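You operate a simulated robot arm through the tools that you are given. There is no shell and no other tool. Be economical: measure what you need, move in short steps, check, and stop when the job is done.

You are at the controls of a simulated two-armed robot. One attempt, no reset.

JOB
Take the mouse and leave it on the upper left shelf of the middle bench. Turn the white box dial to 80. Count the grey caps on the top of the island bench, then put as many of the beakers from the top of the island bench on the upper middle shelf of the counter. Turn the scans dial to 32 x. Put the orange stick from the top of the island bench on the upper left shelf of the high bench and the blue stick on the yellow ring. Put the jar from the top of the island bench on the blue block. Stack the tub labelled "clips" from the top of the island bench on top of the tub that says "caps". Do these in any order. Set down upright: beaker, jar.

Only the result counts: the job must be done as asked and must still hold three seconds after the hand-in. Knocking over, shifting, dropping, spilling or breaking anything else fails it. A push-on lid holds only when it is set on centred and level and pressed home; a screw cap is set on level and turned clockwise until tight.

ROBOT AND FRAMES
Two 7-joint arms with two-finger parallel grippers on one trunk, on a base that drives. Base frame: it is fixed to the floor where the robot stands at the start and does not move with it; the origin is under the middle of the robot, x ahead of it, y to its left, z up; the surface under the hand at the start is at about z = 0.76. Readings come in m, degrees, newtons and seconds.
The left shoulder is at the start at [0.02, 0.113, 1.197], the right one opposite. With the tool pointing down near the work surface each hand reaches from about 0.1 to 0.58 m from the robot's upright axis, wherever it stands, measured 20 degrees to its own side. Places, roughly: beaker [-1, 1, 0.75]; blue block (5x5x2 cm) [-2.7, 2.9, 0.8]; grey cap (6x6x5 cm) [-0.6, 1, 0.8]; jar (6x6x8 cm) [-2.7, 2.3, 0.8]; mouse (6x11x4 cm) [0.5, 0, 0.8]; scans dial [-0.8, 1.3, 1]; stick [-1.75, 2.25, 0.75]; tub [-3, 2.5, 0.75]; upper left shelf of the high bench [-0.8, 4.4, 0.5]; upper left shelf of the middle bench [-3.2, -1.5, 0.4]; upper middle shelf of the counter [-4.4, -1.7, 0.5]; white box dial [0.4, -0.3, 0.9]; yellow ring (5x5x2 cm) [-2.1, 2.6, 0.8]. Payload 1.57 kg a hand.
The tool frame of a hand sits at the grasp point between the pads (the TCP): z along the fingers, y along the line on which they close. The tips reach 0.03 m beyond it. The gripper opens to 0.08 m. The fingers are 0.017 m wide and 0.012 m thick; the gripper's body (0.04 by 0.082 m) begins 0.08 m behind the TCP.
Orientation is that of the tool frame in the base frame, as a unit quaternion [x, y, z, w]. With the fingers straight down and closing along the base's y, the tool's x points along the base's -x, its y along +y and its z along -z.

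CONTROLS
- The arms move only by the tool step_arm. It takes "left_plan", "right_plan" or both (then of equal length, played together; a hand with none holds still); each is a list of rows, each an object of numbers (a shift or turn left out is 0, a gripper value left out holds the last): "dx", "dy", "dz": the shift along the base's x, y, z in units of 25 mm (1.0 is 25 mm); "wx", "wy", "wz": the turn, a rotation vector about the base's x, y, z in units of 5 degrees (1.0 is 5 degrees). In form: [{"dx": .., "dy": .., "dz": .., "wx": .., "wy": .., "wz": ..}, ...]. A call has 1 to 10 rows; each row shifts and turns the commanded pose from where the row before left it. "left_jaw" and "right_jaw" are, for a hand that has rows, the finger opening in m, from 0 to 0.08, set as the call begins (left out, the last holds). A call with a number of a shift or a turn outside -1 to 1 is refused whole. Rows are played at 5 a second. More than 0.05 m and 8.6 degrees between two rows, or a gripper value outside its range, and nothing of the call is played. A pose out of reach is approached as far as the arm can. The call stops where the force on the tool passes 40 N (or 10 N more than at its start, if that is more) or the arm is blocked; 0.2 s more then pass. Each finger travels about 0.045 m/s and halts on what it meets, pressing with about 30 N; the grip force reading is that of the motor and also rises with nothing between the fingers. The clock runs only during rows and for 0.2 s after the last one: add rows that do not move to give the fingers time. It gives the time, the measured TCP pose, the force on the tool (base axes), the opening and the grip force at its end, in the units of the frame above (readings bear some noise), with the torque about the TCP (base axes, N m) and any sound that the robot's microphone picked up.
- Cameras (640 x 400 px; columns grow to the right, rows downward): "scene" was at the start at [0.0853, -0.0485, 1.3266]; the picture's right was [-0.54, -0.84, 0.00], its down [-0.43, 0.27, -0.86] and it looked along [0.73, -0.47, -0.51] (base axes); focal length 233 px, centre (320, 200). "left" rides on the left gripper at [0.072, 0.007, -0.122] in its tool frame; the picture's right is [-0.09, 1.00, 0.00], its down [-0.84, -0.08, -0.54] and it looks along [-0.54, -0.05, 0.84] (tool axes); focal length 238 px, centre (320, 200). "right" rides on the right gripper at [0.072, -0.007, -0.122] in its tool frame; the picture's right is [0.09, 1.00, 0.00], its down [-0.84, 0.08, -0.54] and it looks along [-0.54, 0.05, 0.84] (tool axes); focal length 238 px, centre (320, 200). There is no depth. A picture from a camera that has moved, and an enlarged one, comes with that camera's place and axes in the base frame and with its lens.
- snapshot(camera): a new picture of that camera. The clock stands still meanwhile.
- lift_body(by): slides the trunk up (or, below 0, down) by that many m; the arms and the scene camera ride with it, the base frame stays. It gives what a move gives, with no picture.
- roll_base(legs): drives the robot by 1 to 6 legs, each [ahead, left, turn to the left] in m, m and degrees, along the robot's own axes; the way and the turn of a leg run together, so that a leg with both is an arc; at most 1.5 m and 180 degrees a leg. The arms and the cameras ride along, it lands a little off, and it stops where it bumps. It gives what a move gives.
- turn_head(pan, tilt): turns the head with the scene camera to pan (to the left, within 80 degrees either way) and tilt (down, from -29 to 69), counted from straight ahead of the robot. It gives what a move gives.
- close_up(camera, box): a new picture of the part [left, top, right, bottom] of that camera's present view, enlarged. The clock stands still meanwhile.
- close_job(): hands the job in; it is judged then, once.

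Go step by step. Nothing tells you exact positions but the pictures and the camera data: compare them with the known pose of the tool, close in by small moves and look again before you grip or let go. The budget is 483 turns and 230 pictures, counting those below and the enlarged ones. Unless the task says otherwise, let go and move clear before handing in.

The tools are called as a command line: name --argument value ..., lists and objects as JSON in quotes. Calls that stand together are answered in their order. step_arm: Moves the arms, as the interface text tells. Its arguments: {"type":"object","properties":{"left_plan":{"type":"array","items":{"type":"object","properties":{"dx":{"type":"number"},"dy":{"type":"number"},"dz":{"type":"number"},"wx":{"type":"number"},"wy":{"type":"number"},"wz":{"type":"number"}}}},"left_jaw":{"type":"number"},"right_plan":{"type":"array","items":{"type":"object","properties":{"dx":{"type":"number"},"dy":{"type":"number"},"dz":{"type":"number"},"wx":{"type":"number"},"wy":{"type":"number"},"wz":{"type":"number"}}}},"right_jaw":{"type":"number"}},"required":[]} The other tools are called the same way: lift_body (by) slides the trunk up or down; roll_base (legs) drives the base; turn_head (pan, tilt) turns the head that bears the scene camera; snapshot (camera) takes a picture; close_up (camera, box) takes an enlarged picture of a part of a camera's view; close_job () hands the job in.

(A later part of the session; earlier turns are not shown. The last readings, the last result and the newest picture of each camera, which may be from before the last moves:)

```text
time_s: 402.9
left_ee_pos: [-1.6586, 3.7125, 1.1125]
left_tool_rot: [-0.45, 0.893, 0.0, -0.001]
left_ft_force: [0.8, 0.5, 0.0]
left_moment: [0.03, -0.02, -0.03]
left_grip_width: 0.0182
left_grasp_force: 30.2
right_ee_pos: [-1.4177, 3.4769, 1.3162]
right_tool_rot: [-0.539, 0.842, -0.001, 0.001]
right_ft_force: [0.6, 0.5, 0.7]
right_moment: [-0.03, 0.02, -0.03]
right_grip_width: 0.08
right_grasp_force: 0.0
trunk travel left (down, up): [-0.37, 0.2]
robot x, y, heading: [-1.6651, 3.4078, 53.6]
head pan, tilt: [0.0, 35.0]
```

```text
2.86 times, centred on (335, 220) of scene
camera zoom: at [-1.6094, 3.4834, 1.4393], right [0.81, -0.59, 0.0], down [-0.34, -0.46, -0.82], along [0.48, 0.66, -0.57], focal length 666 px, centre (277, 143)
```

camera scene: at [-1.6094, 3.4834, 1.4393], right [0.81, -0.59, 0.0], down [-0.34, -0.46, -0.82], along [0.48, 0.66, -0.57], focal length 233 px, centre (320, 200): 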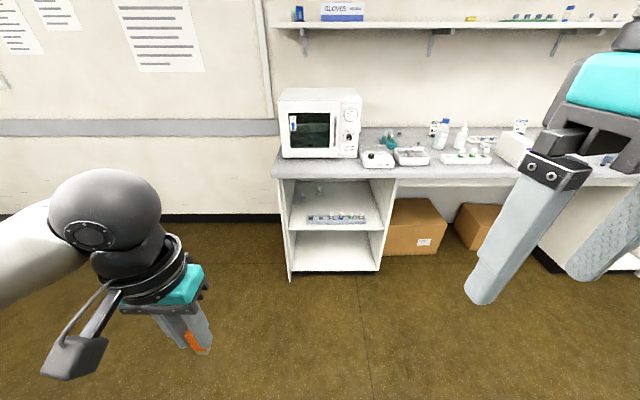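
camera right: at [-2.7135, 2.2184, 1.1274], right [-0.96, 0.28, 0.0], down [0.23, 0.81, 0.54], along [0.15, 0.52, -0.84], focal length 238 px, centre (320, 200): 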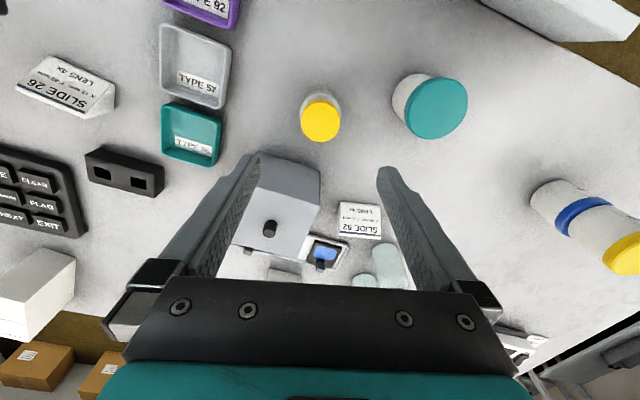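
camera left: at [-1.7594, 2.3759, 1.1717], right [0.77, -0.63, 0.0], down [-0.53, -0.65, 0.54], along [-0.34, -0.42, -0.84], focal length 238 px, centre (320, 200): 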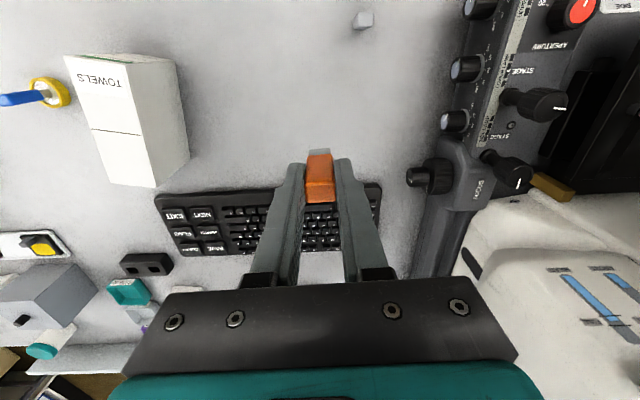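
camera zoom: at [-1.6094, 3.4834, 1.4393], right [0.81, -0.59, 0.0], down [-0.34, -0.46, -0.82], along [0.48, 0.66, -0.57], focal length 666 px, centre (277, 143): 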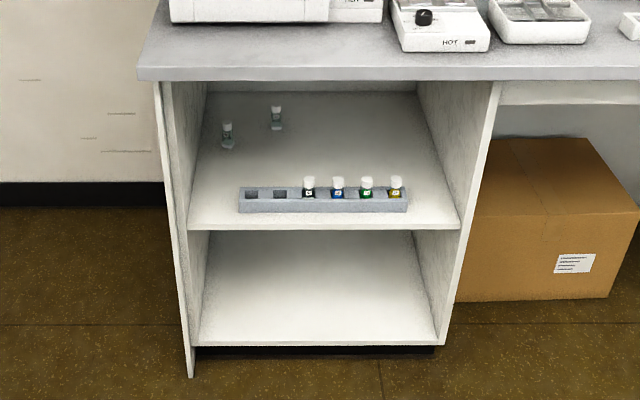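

The shelf (board at z≈0.46) has a vial rack in front; a free gap is at its right end (u≈-2.82). I position the robot, lower the trunk, and pitch the hand.

roll_base --legs '[[0, 0, 3.7], [0.4, -0.57, 0]]'

lift_body --by -0.3

step_arm --left_plan '[{"dx": 0.5, "dy": 0.8}, {"dx": 0.5, "dy": 0.8}, {"dx": 0.5, "dy": 0.8, "wx": 0.84, "wy": -0.54}, {"dx": 0.5, "dy": 0.8, "wx": 0.84, "wy": -0.54}, {"wx": 0.84, "wy": -0.54}, {"wx": 0.84, "wy": -0.54}, {"wx": 0.84, "wy": -0.54}, {"wx": 0.84, "wy": -0.54}, {"wx": 0.84, "wy": -0.54}, {"wx": 0.84, "wy": -0.54}]'

snapshot --camera "scene"

```text
time_s: 407.2
left_ee_pos: [-0.9868, 3.7542, 1.1114]
left_tool_rot: [-0.48, 0.877, 0.0, 0.0]
left_ft_force: [0.3, -0.1, 0.1]
left_moment: [-0.01, 0.0, 0.0]
left_grip_width: 0.0183
left_grasp_force: 30.3
right_ee_pos: [-0.7299, 3.5353, 1.3167]
right_tool_rot: [-0.567, 0.823, 0.001, 0.0]
right_ft_force: [-0.3, -0.2, -0.9]
right_moment: [-0.02, 0.01, -0.01]
right_grip_width: 0.0801
right_grasp_force: 0.2
trunk travel left (down, up): [-0.37, 0.2]
robot x, y, heading: [-0.9746, 3.4457, 57.5]
head pan, tilt: [0.0, 35.0]
```

```text
time_s: 410.2
left_ee_pos: [-0.9877, 3.7531, 0.8128]
left_tool_rot: [-0.48, 0.877, 0.001, 0.0]
left_ft_force: [-0.6, -0.9, -0.4]
left_moment: [0.0, -0.04, 0.02]
left_grip_width: 0.0186
left_grasp_force: 29.9
right_ee_pos: [-0.7306, 3.5352, 1.016]
right_tool_rot: [-0.568, 0.823, 0.0, 0.001]
right_ft_force: [0.4, 0.6, -0.4]
right_moment: [0.01, 0.02, 0.04]
right_grip_width: 0.0801
right_grasp_force: 0.0
trunk travel left (down, up): [-0.07, 0.5]
robot x, y, heading: [-0.9758, 3.4442, 57.6]
head pan, tilt: [0.0, 35.0]
```

```text
time_s: 412.4
left_ee_pos: [-0.9199, 3.8589, 0.8065]
left_tool_rot: [-0.451, 0.825, 0.163, 0.3]
left_ft_force: [-0.1, -0.5, -0.7]
left_moment: [0.0, 0.0, 0.0]
left_grip_width: 0.0184
left_grasp_force: 29.9
left hand out of reach, approached as far as the arm can: row 8, 9, 10
right_ee_pos: [-0.731, 3.535, 1.0164]
right_tool_rot: [-0.568, 0.823, -0.001, 0.0]
right_ft_force: [0.2, -0.8, 0.1]
right_moment: [0.02, 0.0, -0.01]
right_grip_width: 0.0798
right_grasp_force: 0.0
trunk travel left (down, up): [-0.07, 0.5]
robot x, y, heading: [-0.9733, 3.4411, 57.8]
head pan, tilt: [0.0, 35.0]
```

```text
97 pictures are left
camera scene: at [-0.9228, 3.5286, 1.1394], right [0.84, -0.54, 0.0], down [-0.31, -0.48, -0.82], along [0.44, 0.69, -0.57], focal length 233 px, centre (320, 200)
```

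scene: 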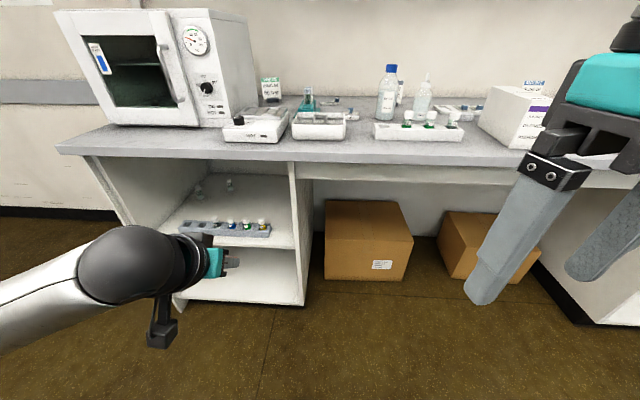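

step_arm --left_plan '[{"dz": -1}, {"dz": -1}, {"dz": -1}, {"dz": -1}, {"dz": -1}, {"dz": -1}, {"dz": -1}, {"dz": -1}, {"dz": -1}, {"dz": -0.5}]'

step_arm --left_plan '[{"wx": 0.84, "wy": -0.54}, {"wx": 0.84, "wy": -0.54}, {"wx": 0.84, "wy": -0.54}, {"wx": 0.84, "wy": -0.54}]'

snapshot --camera "left"

```text
time_s: 414.6
left_ee_pos: [-0.921, 3.8575, 0.5694]
left_tool_rot: [-0.451, 0.824, 0.164, 0.3]
left_ft_force: [0.0, 0.1, 0.2]
left_moment: [-0.03, -0.01, -0.01]
left_grip_width: 0.0182
left_grasp_force: 30.1
right_ee_pos: [-0.7302, 3.5346, 1.0164]
right_tool_rot: [-0.568, 0.823, 0.001, 0.001]
right_ft_force: [-0.6, -0.8, -0.4]
right_moment: [0.03, -0.01, 0.05]
right_grip_width: 0.08
right_grasp_force: 0.1
trunk travel left (down, up): [-0.07, 0.5]
robot x, y, heading: [-0.9757, 3.4448, 57.4]
head pan, tilt: [0.0, 35.0]
```

```text
time_s: 415.6
left_ee_pos: [-0.9214, 3.8588, 0.57]
left_tool_rot: [-0.416, 0.76, 0.239, 0.439]
left_ft_force: [-0.5, -0.9, 0.5]
left_moment: [0.01, 0.0, -0.03]
left_grip_width: 0.0183
left_grasp_force: 30.3
right_ee_pos: [-0.7309, 3.5357, 1.0168]
right_tool_rot: [-0.568, 0.823, 0.0, 0.0]
right_ft_force: [0.3, 0.0, 0.2]
right_moment: [0.02, 0.0, 0.03]
right_grip_width: 0.0798
right_grasp_force: 0.0
trunk travel left (down, up): [-0.07, 0.5]
robot x, y, heading: [-0.9745, 3.4452, 57.6]
head pan, tilt: [0.0, 35.0]
```

```text
96 pictures are left
camera left: at [-1.0023, 3.7428, 0.5689], right [-0.81, 0.58, 0.08], down [0.04, -0.08, 1.0], along [0.58, 0.81, 0.05], focal length 238 px, centre (320, 200)
```

left: 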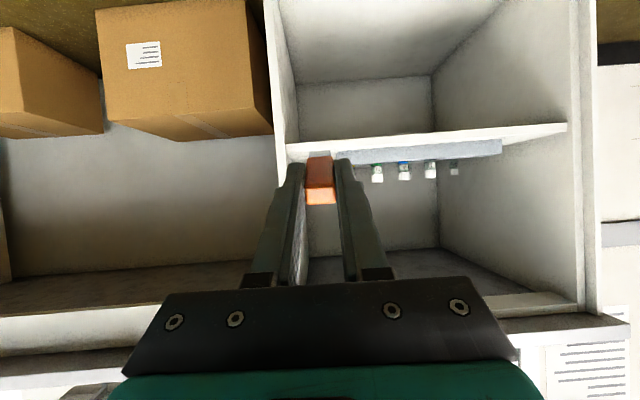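

I pitch further to 75° and shift right 4 cm, then drive forward.

step_arm --left_plan '[{"wx": 0.84, "wy": -0.54, "dx": 0.4, "dy": -0.26}, {"wx": 0.84, "wy": -0.54, "dx": 0.5, "dy": -0.32}, {"wx": 0.84, "wy": -0.54, "dx": 0.5, "dy": -0.32}, {"dz": -0.5}]'

roll_base --legs '[[0.3, 0, 0]]'

snapshot --camera "left"

snapshot --camera "scene"

```text
time_s: 416.6
left_ee_pos: [-0.9054, 3.8396, 0.549]
left_tool_rot: [-0.357, 0.714, 0.303, 0.521]
left_ft_force: [0.2, 0.4, 0.7]
left_moment: [0.01, 0.01, -0.02]
left_grip_width: 0.0184
left_grasp_force: 30.2
right_ee_pos: [-0.7303, 3.5357, 1.0159]
right_tool_rot: [-0.568, 0.823, 0.0, 0.0]
right_ft_force: [0.5, 0.1, 0.1]
right_moment: [0.0, 0.03, -0.02]
right_grip_width: 0.0799
right_grasp_force: 0.1
trunk travel left (down, up): [-0.07, 0.5]
robot x, y, heading: [-0.9744, 3.4434, 57.7]
head pan, tilt: [0.0, 35.0]
```

```text
time_s: 418.6
left_ee_pos: [-0.7472, 4.089, 0.5512]
left_tool_rot: [-0.358, 0.712, 0.304, 0.523]
left_ft_force: [-0.4, 0.7, -0.7]
left_moment: [0.03, 0.0, -0.01]
left_grip_width: 0.0185
left_grasp_force: 30.1
right_ee_pos: [-0.5744, 3.7822, 1.0163]
right_tool_rot: [-0.568, 0.823, -0.001, 0.0]
right_ft_force: [-0.8, -0.1, 0.0]
right_moment: [0.01, 0.02, 0.03]
right_grip_width: 0.08
right_grasp_force: 0.1
trunk travel left (down, up): [-0.07, 0.5]
robot x, y, heading: [-0.8176, 3.6926, 57.4]
head pan, tilt: [0.0, 35.0]
```

```text
95 pictures are left
camera left: at [-0.8303, 3.981, 0.5156], right [-0.8, 0.58, 0.15], down [-0.06, -0.32, 0.95], along [0.59, 0.75, 0.29], focal length 238 px, centre (320, 200)
```

left: 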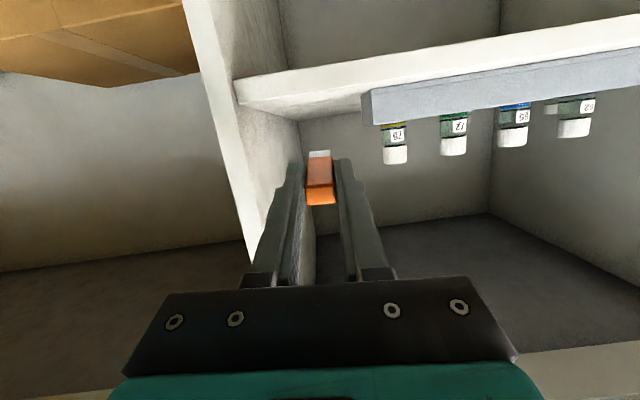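

```text
94 pictures are left
camera scene: at [-0.7661, 3.7759, 1.1394], right [0.84, -0.54, 0.0], down [-0.31, -0.48, -0.82], along [0.44, 0.69, -0.57], focal length 233 px, centre (320, 200)
```

scene: 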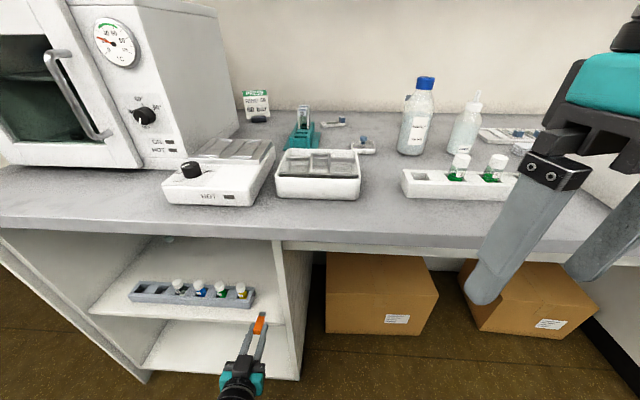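

The stick is in line with the gap between rack and right panel. I move in 17 cm.

step_arm --left_plan '[{"dx": 0.58, "dy": 0.81}, {"dx": 0.58, "dy": 0.81}, {"dx": 0.54, "dy": 0.84}, {"dx": 0.54, "dy": 0.84}, {"dx": 0.54, "dy": 0.84}, {"dx": 0.54, "dy": 0.84}, {"dx": 0.54, "dy": 0.84}]'

snapshot --camera "left"

snapshot --camera "scene"

```text
time_s: 420.2
left_ee_pos: [-0.6502, 4.2377, 0.5524]
left_tool_rot: [-0.358, 0.711, 0.304, 0.523]
left_ft_force: [-0.2, 0.9, 0.6]
left_moment: [0.03, 0.0, 0.02]
left_grip_width: 0.0186
left_grasp_force: 29.6
right_ee_pos: [-0.5747, 3.7825, 1.0151]
right_tool_rot: [-0.568, 0.823, 0.0, 0.0]
right_ft_force: [0.2, -0.6, -0.1]
right_moment: [0.0, 0.01, -0.01]
right_grip_width: 0.0802
right_grasp_force: 0.0
trunk travel left (down, up): [-0.07, 0.5]
robot x, y, heading: [-0.8166, 3.6948, 57.6]
head pan, tilt: [0.0, 35.0]
```

```text
93 pictures are left
camera left: at [-0.7343, 4.1282, 0.5152], right [-0.8, 0.58, 0.15], down [-0.06, -0.32, 0.95], along [0.59, 0.75, 0.29], focal length 238 px, centre (320, 200)
```

left: 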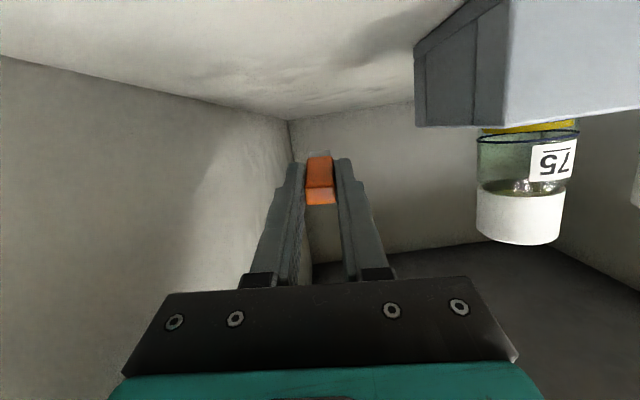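

```text
92 pictures are left
camera scene: at [-0.766, 3.7759, 1.1394], right [0.84, -0.54, 0.0], down [-0.31, -0.48, -0.82], along [0.44, 0.69, -0.57], focal length 233 px, centre (320, 200)
```

scene: 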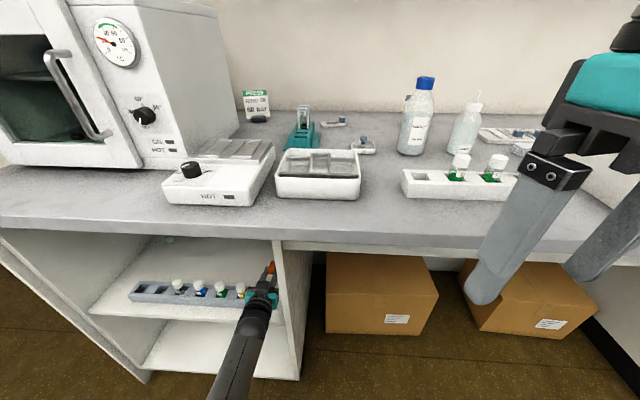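

step_arm --left_plan '[{"dz": -0.4}, {"dz": -0.4}, {"dz": -0.4}, {"dz": -0.3}, {}]'

step_arm --left_plan '[{"dz": -0.2}, {"dz": -0.2}, {}]'

```text
time_s: 421.4
left_ee_pos: [-0.6513, 4.2339, 0.5145]
left_tool_rot: [-0.358, 0.712, 0.304, 0.522]
left_ft_force: [-0.2, 0.5, -0.3]
left_moment: [0.01, -0.03, 0.02]
left_grip_width: 0.0186
left_grasp_force: 29.7
right_ee_pos: [-0.5737, 3.7829, 1.0175]
right_tool_rot: [-0.568, 0.823, 0.0, 0.0]
right_ft_force: [0.0, 0.4, 0.4]
right_moment: [0.01, -0.01, 0.02]
right_grip_width: 0.08
right_grasp_force: 0.1
trunk travel left (down, up): [-0.07, 0.5]
robot x, y, heading: [-0.8158, 3.6951, 57.8]
head pan, tilt: [0.0, 35.0]
```

```text
time_s: 422.2
left_ee_pos: [-0.6512, 4.2344, 0.5066]
left_tool_rot: [-0.356, 0.71, 0.305, 0.526]
left_ft_force: [1.3, -0.1, 10.4]
left_moment: [0.43, -0.37, -0.02]
left_grip_width: 0.0183
left_grasp_force: 30.0
right_ee_pos: [-0.5739, 3.7813, 1.017]
right_tool_rot: [-0.568, 0.823, 0.0, 0.001]
right_ft_force: [0.6, 0.0, -1.0]
right_moment: [-0.02, 0.02, 0.01]
right_grip_width: 0.08
right_grasp_force: 0.0
trunk travel left (down, up): [-0.07, 0.5]
robot x, y, heading: [-0.8155, 3.6931, 57.7]
head pan, tilt: [0.0, 35.0]
```

Contact with the shelf. I release and check.

step_arm --left_plan '[{}, {}, {}, {"dz": 0.2}, {}]' --left_jaw 0.045

snapshot --camera "left"

```text
time_s: 423.4
left_ee_pos: [-0.6505, 4.2328, 0.5084]
left_tool_rot: [-0.357, 0.714, 0.301, 0.522]
left_ft_force: [-4.9, 0.5, 4.6]
left_moment: [0.18, -0.16, 0.14]
left_grip_width: 0.042
left_grasp_force: 0.0
right_ee_pos: [-0.5739, 3.7819, 1.0166]
right_tool_rot: [-0.568, 0.823, 0.0, 0.0]
right_ft_force: [0.8, 0.5, -0.1]
right_moment: [0.01, -0.03, -0.02]
right_grip_width: 0.0802
right_grasp_force: 0.1
trunk travel left (down, up): [-0.07, 0.5]
robot x, y, heading: [-0.8155, 3.6952, 57.7]
head pan, tilt: [0.0, 35.0]
```

```text
91 pictures are left
camera left: at [-0.7333, 4.1233, 0.4723], right [-0.8, 0.58, 0.14], down [-0.06, -0.32, 0.95], along [0.59, 0.75, 0.29], focal length 238 px, centre (320, 200)
```

left: 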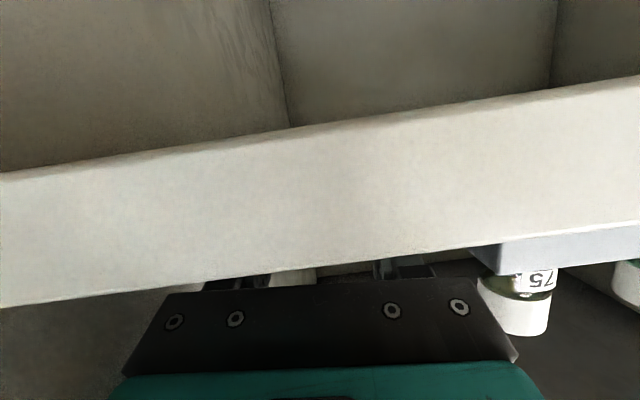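

The hand is nearly resting on the board (shelf top ≈0.49). I raise slightly and back straight out.

step_arm --left_plan '[{"dz": 0.4}, {"dz": 0.4}, {"dx": -0.54, "dy": -0.84}, {"dx": -0.54, "dy": -0.84}, {"dx": -0.54, "dy": -0.84}, {"dx": -0.54, "dy": -0.84}, {"dx": -0.54, "dy": -0.84}]'

snapshot --camera "left"

close_up --camera "scene" --box '[80, 220, 320, 390]'

```text
time_s: 425.0
left_ee_pos: [-0.7172, 4.1299, 0.528]
left_tool_rot: [-0.358, 0.712, 0.304, 0.523]
left_ft_force: [0.2, -0.1, -0.4]
left_moment: [-0.04, -0.01, 0.0]
left_grip_width: 0.045
left_grasp_force: 0.2
right_ee_pos: [-0.5738, 3.7812, 1.0159]
right_tool_rot: [-0.568, 0.823, 0.0, 0.001]
right_ft_force: [-0.8, 0.5, 1.0]
right_moment: [0.03, -0.04, -0.02]
right_grip_width: 0.0798
right_grasp_force: 0.0
trunk travel left (down, up): [-0.07, 0.5]
robot x, y, heading: [-0.8133, 3.6931, 57.4]
head pan, tilt: [0.0, 35.0]
```

```text
90 pictures are left
camera left: at [-0.8006, 4.0217, 0.4934], right [-0.8, 0.58, 0.15], down [-0.06, -0.32, 0.95], along [0.59, 0.75, 0.29], focal length 238 px, centre (320, 200)
```

left: 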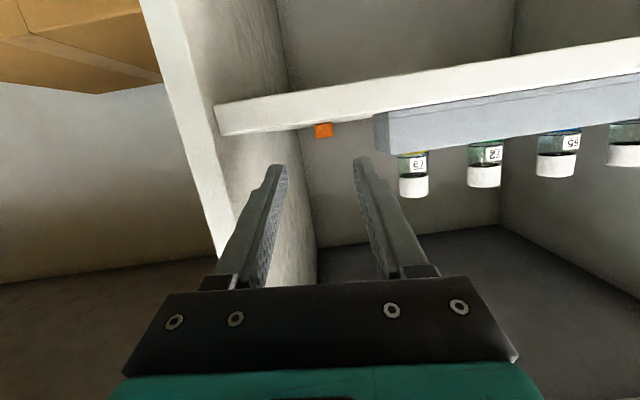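

```text
2.35 times, centred on (200, 305) of scene
camera zoom: at [-0.7661, 3.7758, 1.1394], right [0.84, -0.54, 0.0], down [-0.31, -0.48, -0.82], along [0.44, 0.69, -0.57], focal length 549 px, centre (602, -47)
```

zoom: 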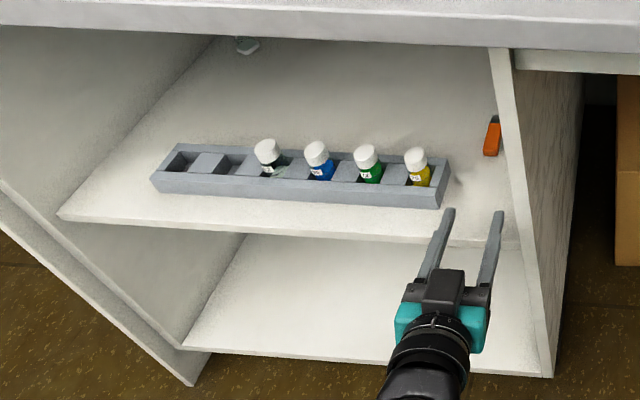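

The orange stick lies on the upper left shelf. I back off and restore the hand by reversing the earlier path.

roll_base --legs '[[-0.45, 0, 0]]'

step_arm --left_plan '[{"wx": -0.84, "wy": 0.54}, {"wx": -0.84, "wy": 0.54}, {"wx": -0.84, "wy": 0.54}, {"wx": -0.84, "wy": 0.54}, {"wx": -0.84, "wy": 0.54}, {"wx": -0.84, "wy": 0.54}, {"wx": -0.84, "wy": 0.54}]'

step_arm --left_plan '[{"dz": 1}, {"dz": 1}, {"dz": 1}, {"dz": 1}, {"dz": 1}, {"dz": 1}, {"dz": 1}, {"dz": 1}, {"dz": 1}, {"dz": 1}]'

step_arm --left_plan '[{"wx": -0.84, "wy": 0.54}, {"wx": -0.84, "wy": 0.54}, {"wx": -0.84, "wy": 0.54}, {"wx": -0.84, "wy": 0.54}, {"wx": -0.84, "wy": 0.54}, {"wx": -0.84, "wy": 0.54}, {"wx": -0.84, "wy": 0.54}, {"wx": -0.84, "wy": 0.54}]'

```text
time_s: 427.7
left_ee_pos: [-0.956, 3.7568, 0.5299]
left_tool_rot: [-0.36, 0.71, 0.305, 0.522]
left_ft_force: [0.8, 0.1, -0.2]
left_moment: [-0.03, 0.0, 0.01]
left_grip_width: 0.045
left_grasp_force: 0.1
right_ee_pos: [-0.811, 3.41, 1.0159]
right_tool_rot: [-0.571, 0.821, 0.0, 0.0]
right_ft_force: [0.1, -1.2, -0.5]
right_moment: [-0.05, 0.02, -0.02]
right_grip_width: 0.0803
right_grasp_force: 0.0
trunk travel left (down, up): [-0.07, 0.5]
robot x, y, heading: [-1.0536, 3.3171, 58.1]
head pan, tilt: [0.0, 35.0]
```

```text
time_s: 429.3
left_ee_pos: [-0.9557, 3.7564, 0.5304]
left_tool_rot: [-0.426, 0.84, 0.17, 0.291]
left_ft_force: [0.0, 0.3, -0.1]
left_moment: [0.03, 0.0, -0.01]
left_grip_width: 0.045
left_grasp_force: 0.0
right_ee_pos: [-0.8104, 3.4096, 1.0166]
right_tool_rot: [-0.571, 0.821, 0.001, 0.0]
right_ft_force: [0.3, -0.4, -0.9]
right_moment: [-0.01, -0.02, -0.02]
right_grip_width: 0.08
right_grasp_force: 0.1
trunk travel left (down, up): [-0.07, 0.5]
robot x, y, heading: [-1.0539, 3.3181, 58.4]
head pan, tilt: [0.0, 35.0]
```

```text
time_s: 431.5
left_ee_pos: [-0.9571, 3.7597, 0.7813]
left_tool_rot: [-0.426, 0.84, 0.17, 0.291]
left_ft_force: [-0.2, 0.2, -1.0]
left_moment: [-0.03, -0.04, -0.02]
left_grip_width: 0.0447
left_grasp_force: 0.1
right_ee_pos: [-0.8096, 3.4109, 1.0159]
right_tool_rot: [-0.571, 0.821, 0.0, 0.001]
right_ft_force: [-0.1, -0.3, -1.4]
right_moment: [-0.02, 0.03, 0.0]
right_grip_width: 0.0802
right_grasp_force: 0.1
trunk travel left (down, up): [-0.07, 0.5]
robot x, y, heading: [-1.0508, 3.3159, 58.1]
head pan, tilt: [0.0, 35.0]
```

```text
time_s: 433.3
left_ee_pos: [-0.9565, 3.7576, 0.7807]
left_tool_rot: [-0.452, 0.892, -0.003, -0.005]
left_ft_force: [-0.3, 0.2, -0.6]
left_moment: [-0.01, 0.0, 0.0]
left_grip_width: 0.0449
left_grasp_force: 0.2
right_ee_pos: [-0.8103, 3.4093, 1.0164]
right_tool_rot: [-0.572, 0.821, 0.001, 0.0]
right_ft_force: [0.5, 0.2, -0.2]
right_moment: [0.02, 0.0, 0.0]
right_grip_width: 0.08
right_grasp_force: 0.0
trunk travel left (down, up): [-0.07, 0.5]
robot x, y, heading: [-1.0574, 3.3208, 58.1]
head pan, tilt: [0.0, 35.0]
```

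Restored. Next: the other end of the island bench (scans machine, caps, beakers). I raise the trunk, turn to face along the room and look.

lift_body --by 0.35

roll_base --legs '[[0, 0, -90]]'

turn_head --pan -20 --tilt 25

snapshot --camera "scene"

```text
time_s: 436.7
left_ee_pos: [-0.9564, 3.7565, 1.1305]
left_tool_rot: [-0.453, 0.892, -0.002, -0.004]
left_ft_force: [1.2, 0.3, 0.4]
left_moment: [0.02, 0.02, 0.01]
left_grip_width: 0.0451
left_grasp_force: 0.0
right_ee_pos: [-0.8103, 3.409, 1.3663]
right_tool_rot: [-0.571, 0.821, 0.0, 0.0]
right_ft_force: [0.2, 0.4, 0.4]
right_moment: [-0.01, -0.05, -0.06]
right_grip_width: 0.0803
right_grasp_force: 0.0
trunk travel left (down, up): [-0.42, 0.15]
robot x, y, heading: [-1.0561, 3.3203, 58.0]
head pan, tilt: [0.0, 35.0]
```

```text
time_s: 440.9
left_ee_pos: [-0.6123, 3.2275, 1.1302]
left_tool_rot: [0.306, 0.952, 0.001, -0.004]
left_ft_force: [-1.2, 0.6, 0.0]
left_moment: [0.03, -0.02, -0.01]
left_grip_width: 0.045
left_grasp_force: 0.1
right_ee_pos: [-0.9593, 3.0761, 1.3667]
right_tool_rot: [0.171, 0.985, -0.001, 0.0]
right_ft_force: [0.2, -0.4, 0.4]
right_moment: [-0.02, -0.02, 0.0]
right_grip_width: 0.0798
right_grasp_force: 0.0
trunk travel left (down, up): [-0.42, 0.15]
robot x, y, heading: [-1.0519, 3.3196, -31.3]
head pan, tilt: [0.0, 35.0]
```

```text
time_s: 441.7
left_ee_pos: [-0.6125, 3.2269, 1.1302]
left_tool_rot: [0.306, 0.952, 0.001, -0.005]
left_ft_force: [-1.1, 0.6, 0.6]
left_moment: [0.01, 0.0, -0.02]
left_grip_width: 0.0451
left_grasp_force: 0.1
right_ee_pos: [-0.9582, 3.0763, 1.3664]
right_tool_rot: [0.171, 0.985, 0.001, 0.0]
right_ft_force: [-0.3, 0.0, 1.3]
right_moment: [0.01, -0.01, -0.01]
right_grip_width: 0.0798
right_grasp_force: 0.2
trunk travel left (down, up): [-0.42, 0.15]
robot x, y, heading: [-1.0521, 3.3225, -31.5]
head pan, tilt: [-20.0, 25.0]
```

```text
88 pictures are left
camera scene: at [-0.9872, 3.2417, 1.5051], right [-0.78, -0.63, 0.0], down [-0.27, 0.33, -0.91], along [0.57, -0.71, -0.42], focal length 233 px, centre (320, 200)
```

scene: 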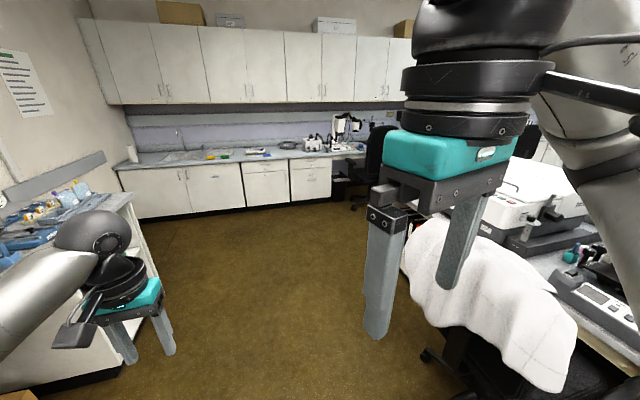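

roll_base --legs '[[1.5, 0, -1.2], [0.7, 0, 0]]'

turn_head --pan -80 --tilt 30

snapshot --camera "scene"

```text
time_s: 452.8
left_ee_pos: [1.2914, 2.0598, 1.1298]
left_tool_rot: [0.307, 0.952, 0.001, -0.003]
left_ft_force: [0.0, 0.5, -0.4]
left_moment: [-0.01, 0.01, 0.03]
left_grip_width: 0.0451
left_grasp_force: 0.0
right_ee_pos: [0.9442, 1.9105, 1.3666]
right_tool_rot: [0.172, 0.985, 0.0, 0.0]
right_ft_force: [0.3, -0.7, 0.7]
right_moment: [0.02, 0.03, -0.01]
right_grip_width: 0.0799
right_grasp_force: 0.0
trunk travel left (down, up): [-0.42, 0.15]
robot x, y, heading: [0.8513, 2.1518, -31.7]
head pan, tilt: [-20.0, 25.0]
```

```text
time_s: 454.1
left_ee_pos: [1.2907, 2.0603, 1.1315]
left_tool_rot: [0.307, 0.952, 0.002, -0.004]
left_ft_force: [-0.2, -0.3, 0.4]
left_moment: [0.03, 0.01, 0.03]
left_grip_width: 0.045
left_grasp_force: 0.0
right_ee_pos: [0.9439, 1.9102, 1.3661]
right_tool_rot: [0.172, 0.985, 0.0, 0.0]
right_ft_force: [0.3, -0.2, -0.6]
right_moment: [0.01, -0.02, -0.01]
right_grip_width: 0.0797
right_grasp_force: 0.0
trunk travel left (down, up): [-0.42, 0.15]
robot x, y, heading: [0.8516, 2.1498, -31.5]
head pan, tilt: [-80.0, 30.0]
```

```text
87 pictures are left
camera scene: at [0.8256, 2.0639, 1.4972], right [-0.93, 0.36, 0.0], down [0.18, 0.47, -0.87], along [-0.32, -0.81, -0.5], focal length 233 px, centre (320, 200)
```

scene: 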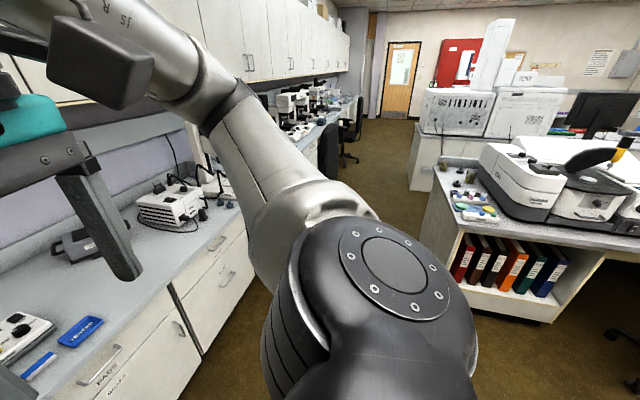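

roll_base --legs '[[0, 0, -91], [0.95, 0, 0], [0, 0, -90]]'

turn_head --pan 20 --tilt 40

snapshot --camera "scene"

```text
time_s: 466.7
left_ee_pos: [-0.089, 1.4257, 1.1296]
left_tool_rot: [0.95, -0.311, 0.004, 0.002]
left_ft_force: [-0.1, 0.0, 0.0]
left_moment: [0.04, -0.02, 0.0]
left_grip_width: 0.0448
left_grasp_force: 0.1
right_ee_pos: [0.2595, 1.5699, 1.3658]
right_tool_rot: [0.984, -0.179, 0.0, 0.0]
right_ft_force: [-0.4, -0.2, 0.3]
right_moment: [0.0, 0.0, 0.01]
right_grip_width: 0.0799
right_grasp_force: 0.1
trunk travel left (down, up): [-0.42, 0.15]
robot x, y, heading: [0.3493, 1.3296, 147.9]
head pan, tilt: [-80.0, 30.0]
```

```text
time_s: 468.5
left_ee_pos: [-0.0891, 1.4254, 1.1303]
left_tool_rot: [0.95, -0.313, 0.004, 0.001]
left_ft_force: [0.1, -0.6, 1.0]
left_moment: [0.02, 0.0, -0.04]
left_grip_width: 0.0449
left_grasp_force: 0.0
right_ee_pos: [0.2589, 1.5705, 1.3669]
right_tool_rot: [0.984, -0.179, 0.0, -0.001]
right_ft_force: [-0.7, 0.8, -0.7]
right_moment: [0.0, -0.02, 0.02]
right_grip_width: 0.08
right_grasp_force: 0.1
trunk travel left (down, up): [-0.42, 0.15]
robot x, y, heading: [0.3497, 1.3257, 147.8]
head pan, tilt: [20.0, 40.0]
```

```text
86 pictures are left
camera scene: at [0.2573, 1.3504, 1.4818], right [0.21, 0.98, 0.0], down [0.63, -0.14, -0.77], along [-0.75, 0.16, -0.64], focal length 233 px, centre (320, 200)
```

scene: 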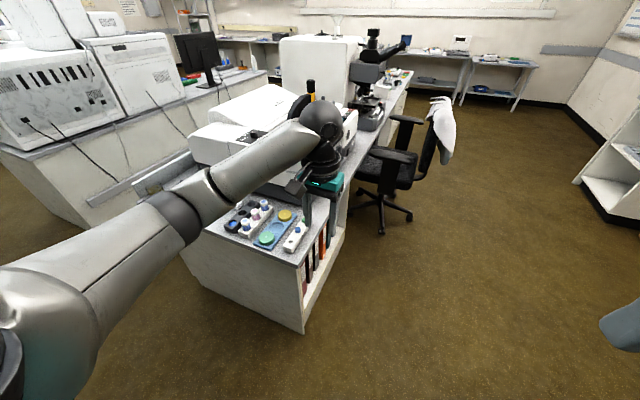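

roll_base --legs '[[0, 0.72, -0.5]]'

turn_head --pan 0 --tilt 40

snapshot --camera "scene"

snapshot --camera "left"

```text
time_s: 472.0
left_ee_pos: [-0.444, 0.8738, 1.131]
left_tool_rot: [0.948, -0.32, 0.004, 0.001]
left_ft_force: [0.3, -0.7, -0.4]
left_moment: [0.03, -0.02, 0.02]
left_grip_width: 0.045
left_grasp_force: 0.0
right_ee_pos: [-0.0939, 1.0126, 1.3669]
right_tool_rot: [0.982, -0.187, -0.001, 0.0]
right_ft_force: [-0.3, 0.6, 0.2]
right_moment: [0.02, -0.04, -0.03]
right_grip_width: 0.08
right_grasp_force: 0.1
trunk travel left (down, up): [-0.42, 0.15]
robot x, y, heading: [-0.0056, 0.7686, 147.0]
head pan, tilt: [20.0, 40.0]
stopped in leg 1: the robot was blocked; the commanded pose is now the measured one
```

```text
time_s: 472.8
left_ee_pos: [-0.4433, 0.8747, 1.1297]
left_tool_rot: [0.947, -0.321, 0.004, 0.001]
left_ft_force: [-0.8, -0.2, -0.1]
left_moment: [-0.01, -0.01, 0.01]
left_grip_width: 0.0452
left_grasp_force: 0.0
right_ee_pos: [-0.0921, 1.0137, 1.3656]
right_tool_rot: [0.982, -0.187, -0.001, 0.0]
right_ft_force: [-0.1, 0.4, 0.5]
right_moment: [0.01, -0.02, -0.04]
right_grip_width: 0.0797
right_grasp_force: 0.1
trunk travel left (down, up): [-0.42, 0.15]
robot x, y, heading: [-0.0094, 0.7722, 147.1]
head pan, tilt: [0.0, 40.0]
```

```text
85 pictures are left
camera scene: at [-0.0868, 0.8211, 1.4818], right [0.54, 0.84, 0.0], down [0.54, -0.35, -0.77], along [-0.64, 0.42, -0.64], focal length 233 px, centre (320, 200)
```

scene: 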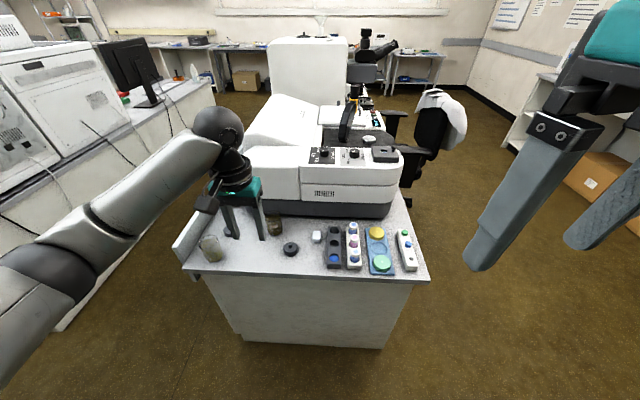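

```text
84 pictures are left
camera left: at [-0.3899, 0.8258, 1.2528], right [-0.68, -0.74, 0.0], down [-0.62, 0.57, 0.54], along [-0.39, 0.36, -0.84], focal length 238 px, centre (320, 200)
```

left: 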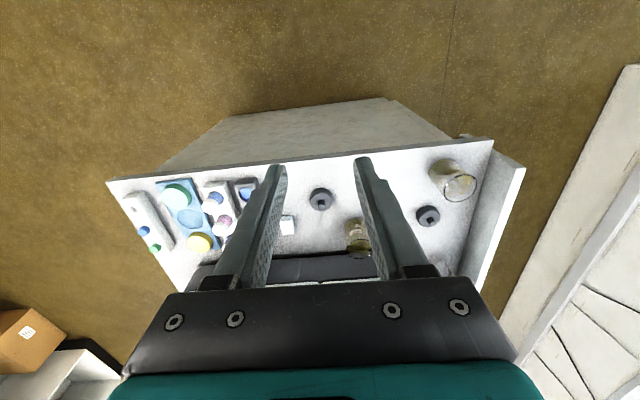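

I see the scans machine, dark caps and amber beakers. I zoom in.

close_up --camera "left" --box '[100, 140, 530, 300]'

close_up --camera "scene" --box '[290, 130, 420, 220]'

close_up --camera "scene" --box '[190, 190, 430, 290]'

```text
1.49 times, centred on (315, 220) of left
camera zoom: at [-0.3899, 0.8258, 1.2528], right [-0.68, -0.74, 0.0], down [-0.62, 0.57, 0.54], along [-0.39, 0.36, -0.84], focal length 355 px, centre (327, 170)
```

zoom: 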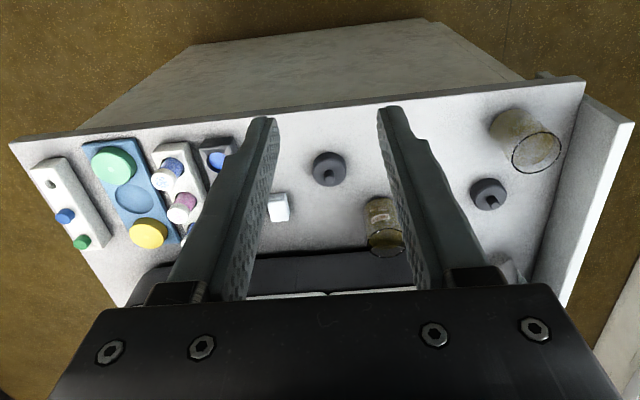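

```text
4.44 times, centred on (355, 175) of scene
camera zoom: at [-0.0868, 0.8211, 1.4818], right [0.54, 0.84, 0.0], down [0.54, -0.35, -0.77], along [-0.64, 0.42, -0.64], focal length 1037 px, centre (164, 311)
```

zoom: 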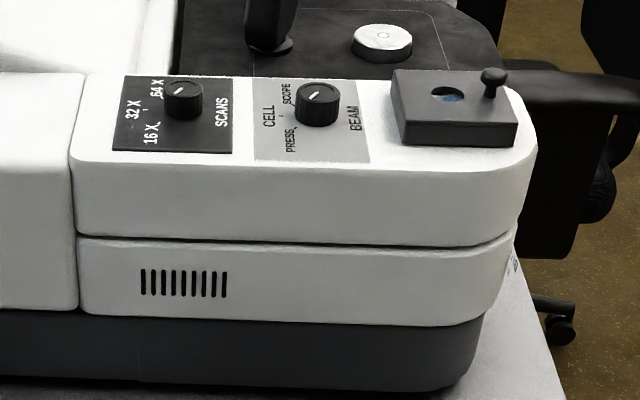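

```text
2.67 times, centred on (310, 240) of scene
camera zoom: at [-0.0868, 0.8211, 1.4818], right [0.54, 0.84, 0.0], down [0.54, -0.35, -0.77], along [-0.64, 0.42, -0.64], focal length 622 px, centre (347, 93)
```

zoom: 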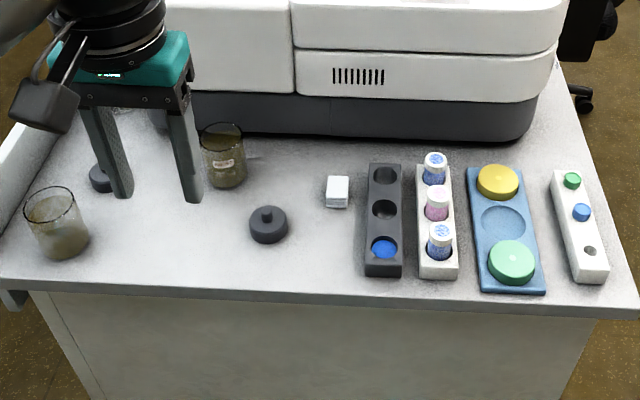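

I move the left hand out of the view to count caps and beakers properly.

step_arm --left_plan '[{"dz": 1, "dx": 0.6, "dy": -0.5}, {"dz": 1, "dx": 0.6, "dy": -0.5}, {"dz": 1, "dx": 0.6, "dy": -0.5}, {"dz": 1, "dx": 0.6, "dy": -0.5}]'

close_up --camera "scene" --box '[150, 170, 450, 290]'

snapshot --camera "left"

```text
time_s: 473.8
left_ee_pos: [-0.3822, 0.8234, 1.2303]
left_tool_rot: [0.948, -0.319, 0.005, 0.001]
left_ft_force: [0.2, -0.5, 0.6]
left_moment: [0.03, 0.03, -0.02]
left_grip_width: 0.0452
left_grasp_force: 0.1
right_ee_pos: [-0.0922, 1.0139, 1.3662]
right_tool_rot: [0.982, -0.187, -0.001, 0.0]
right_ft_force: [-0.1, -0.5, 0.1]
right_moment: [0.01, 0.0, 0.02]
right_grip_width: 0.0802
right_grasp_force: 0.1
trunk travel left (down, up): [-0.42, 0.15]
robot x, y, heading: [-0.0055, 0.7692, 147.0]
head pan, tilt: [0.0, 40.0]
```

```text
2.13 times, centred on (300, 230) of scene
camera zoom: at [-0.0862, 0.8213, 1.4819], right [0.54, 0.84, 0.0], down [0.54, -0.35, -0.77], along [-0.64, 0.42, -0.64], focal length 498 px, centre (363, 136)
```

zoom: 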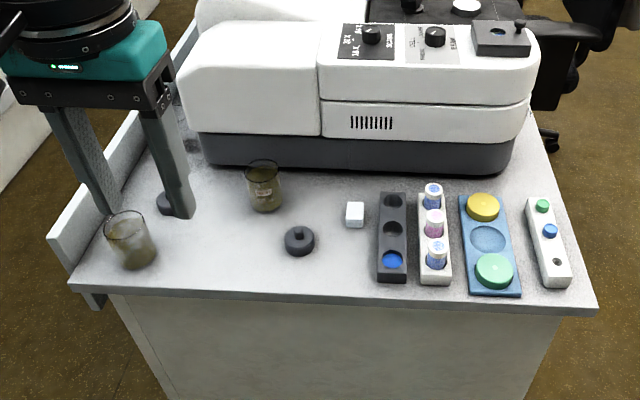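

```text
79 pictures are left
camera left: at [-0.3291, 0.7743, 1.3527], right [-0.68, -0.74, 0.0], down [-0.62, 0.57, 0.53], along [-0.39, 0.36, -0.85], focal length 238 px, centre (320, 200)
```

left: 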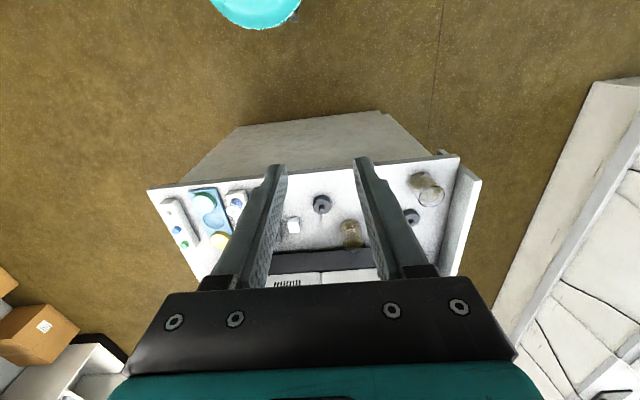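

step_arm --left_plan '[{"dx": 0.55, "dy": 0.83}, {"dx": 0.55, "dy": 0.83}, {"dx": 0.55, "dy": 0.83}, {"dx": 0.55, "dy": 0.83}, {"dx": 0.55, "dy": 0.83}, {"dx": 0.55, "dy": 0.83}]'

turn_head --pan 15 --tilt 40

close_up --camera "scene" --box '[200, 130, 440, 290]'

```text
time_s: 475.2
left_ee_pos: [-0.2998, 0.951, 1.2301]
left_tool_rot: [0.947, -0.32, 0.004, 0.002]
left_ft_force: [0.0, 0.4, 0.2]
left_moment: [-0.02, -0.02, -0.01]
left_grip_width: 0.0447
left_grasp_force: 0.0
right_ee_pos: [-0.0923, 1.0142, 1.3661]
right_tool_rot: [0.983, -0.186, -0.001, 0.0]
right_ft_force: [-0.2, 0.1, -0.8]
right_moment: [0.01, -0.02, 0.01]
right_grip_width: 0.0799
right_grasp_force: 0.0
trunk travel left (down, up): [-0.42, 0.15]
robot x, y, heading: [-0.007, 0.7686, 147.0]
head pan, tilt: [0.0, 40.0]
```

```text
time_s: 476.0
left_ee_pos: [-0.2987, 0.9498, 1.23]
left_tool_rot: [0.947, -0.32, 0.004, 0.002]
left_ft_force: [-0.2, 0.2, -1.6]
left_moment: [0.02, 0.01, 0.01]
left_grip_width: 0.0452
left_grasp_force: 0.1
right_ee_pos: [-0.0922, 1.0139, 1.3657]
right_tool_rot: [0.982, -0.187, -0.001, 0.0]
right_ft_force: [0.7, -0.2, -0.8]
right_moment: [0.01, -0.01, 0.01]
right_grip_width: 0.0796
right_grasp_force: 0.1
trunk travel left (down, up): [-0.42, 0.15]
robot x, y, heading: [-0.006, 0.7668, 146.9]
head pan, tilt: [15.0, 40.0]
```

```text
2.50 times, centred on (320, 210) of scene
camera zoom: at [-0.096, 0.8016, 1.4818], right [0.31, 0.95, 0.0], down [0.61, -0.2, -0.77], along [-0.73, 0.24, -0.64], focal length 583 px, centre (320, 175)
```

zoom: 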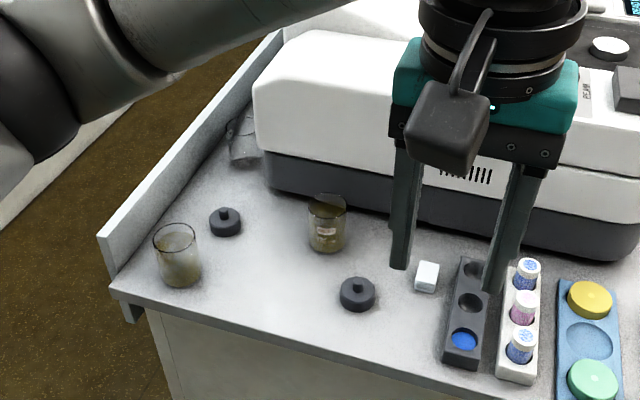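

Two grey caps are visible and three beakers. First the scans dial: I strafe right and approach the end of the island.

roll_base --legs '[[0, -0.2, 0.4], [0.3, 0, 0]]'

snapshot --camera "left"

snapshot --camera "scene"

```text
time_s: 479.2
left_ee_pos: [-0.4385, 1.2844, 1.2288]
left_tool_rot: [0.947, -0.321, 0.003, 0.001]
left_ft_force: [-0.7, 0.3, 0.3]
left_moment: [-0.01, 0.01, 0.0]
left_grip_width: 0.0449
left_grasp_force: 0.1
right_ee_pos: [-0.2306, 1.3487, 1.3662]
right_tool_rot: [0.983, -0.186, 0.0, 0.0]
right_ft_force: [0.0, 0.3, 0.1]
right_moment: [-0.07, -0.03, 0.01]
right_grip_width: 0.0798
right_grasp_force: 0.1
trunk travel left (down, up): [-0.42, 0.15]
robot x, y, heading: [-0.1454, 1.1006, 146.9]
head pan, tilt: [15.0, 40.0]
```

```text
77 pictures are left
camera left: at [-0.3848, 1.2347, 1.3518], right [-0.68, -0.73, 0.0], down [-0.62, 0.57, 0.53], along [-0.39, 0.36, -0.85], focal length 238 px, centre (320, 200)
```

left: 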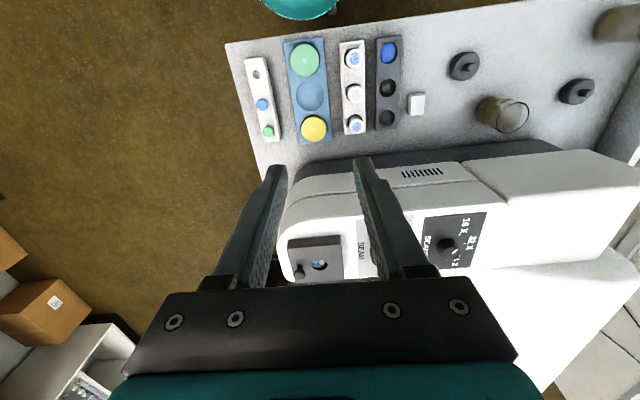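

```text
76 pictures are left
camera scene: at [-0.2341, 1.1349, 1.4818], right [0.31, 0.95, 0.0], down [0.61, -0.2, -0.77], along [-0.73, 0.24, -0.64], focal length 233 px, centre (320, 200)
```

scene: 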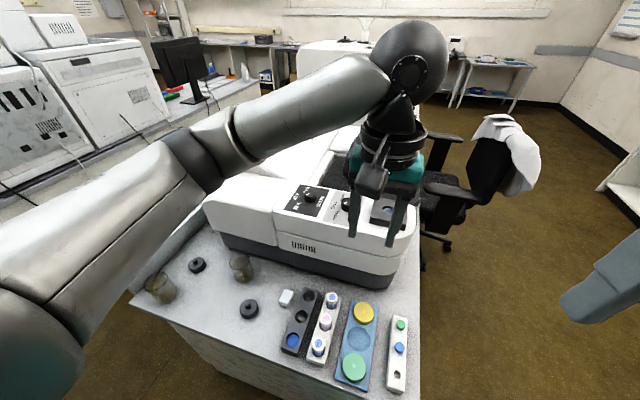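

close_up --camera "scene" --box '[270, 170, 360, 230]'

close_up --camera "left" --box '[410, 200, 500, 290]'

```text
6.67 times, centred on (315, 200) of scene
camera zoom: at [-0.2341, 1.1349, 1.4818], right [0.31, 0.95, 0.0], down [0.61, -0.2, -0.77], along [-0.73, 0.24, -0.64], focal length 1555 px, centre (353, 200)
```

zoom: 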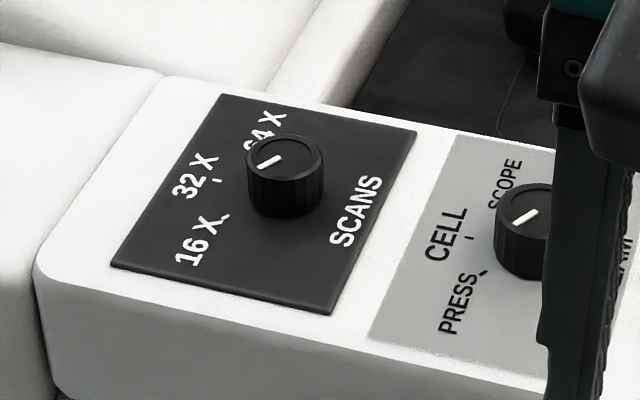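

```text
4.44 times, centred on (455, 245) of left
camera zoom: at [-0.3848, 1.2347, 1.3518], right [-0.68, -0.73, 0.0], down [-0.62, 0.57, 0.53], along [-0.39, 0.36, -0.85], focal length 1059 px, centre (-280, 0)
```

zoom: 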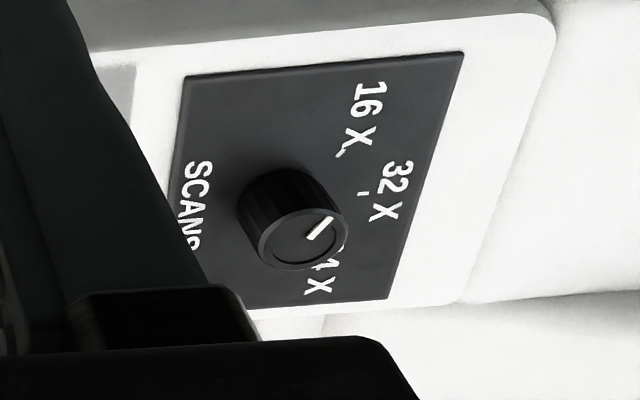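

The scans pointer is at 16X (≈-70°), 32X lies at ≈-130°, i.e. 60° clockwise. The knob top is at (-0.728, 1.267, 1.077). I move the left hand above it, pre-turned +30°.

step_arm --left_plan '[{"dx": -1, "dy": -0.06, "wz": 0.6}, {"dx": -1, "dy": -0.06, "wz": 0.6}, {"dx": -1, "dy": -0.06, "wz": 0.6}, {"dx": -1, "dy": -0.06, "wz": 0.6}, {"dx": -1, "dy": -0.06, "wz": 0.6}, {"dx": -1, "dy": -0.06, "wz": 0.6}, {"dx": -1, "dy": -0.06, "wz": 0.6}, {"dx": -1, "dy": -0.06, "wz": 0.6}, {"dx": -1, "dy": -0.06, "wz": 0.6}, {"dx": -1, "dy": -0.06, "wz": 0.6}]' --left_jaw 0.065

snapshot --camera "left"

```text
time_s: 481.4
left_ee_pos: [-0.6901, 1.2699, 1.2287]
left_tool_rot: [0.998, -0.065, 0.004, -0.001]
left_ft_force: [1.4, 0.8, -0.1]
left_moment: [-0.01, -0.02, -0.02]
left_grip_width: 0.0651
left_grasp_force: 0.1
right_ee_pos: [-0.2297, 1.3478, 1.3676]
right_tool_rot: [0.982, -0.187, -0.001, 0.0]
right_ft_force: [-0.3, -0.1, 0.3]
right_moment: [-0.01, 0.03, -0.02]
right_grip_width: 0.0801
right_grasp_force: 0.1
trunk travel left (down, up): [-0.42, 0.15]
robot x, y, heading: [-0.1439, 1.1017, 146.6]
head pan, tilt: [15.0, 40.0]
```

```text
73 pictures are left
camera left: at [-0.6199, 1.2537, 1.3505], right [-0.22, -0.98, 0.0], down [-0.82, 0.19, 0.54], along [-0.52, 0.12, -0.84], focal length 238 px, centre (320, 200)
```

left: 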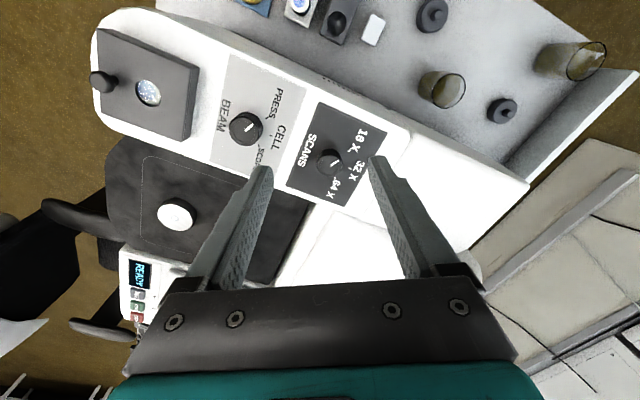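

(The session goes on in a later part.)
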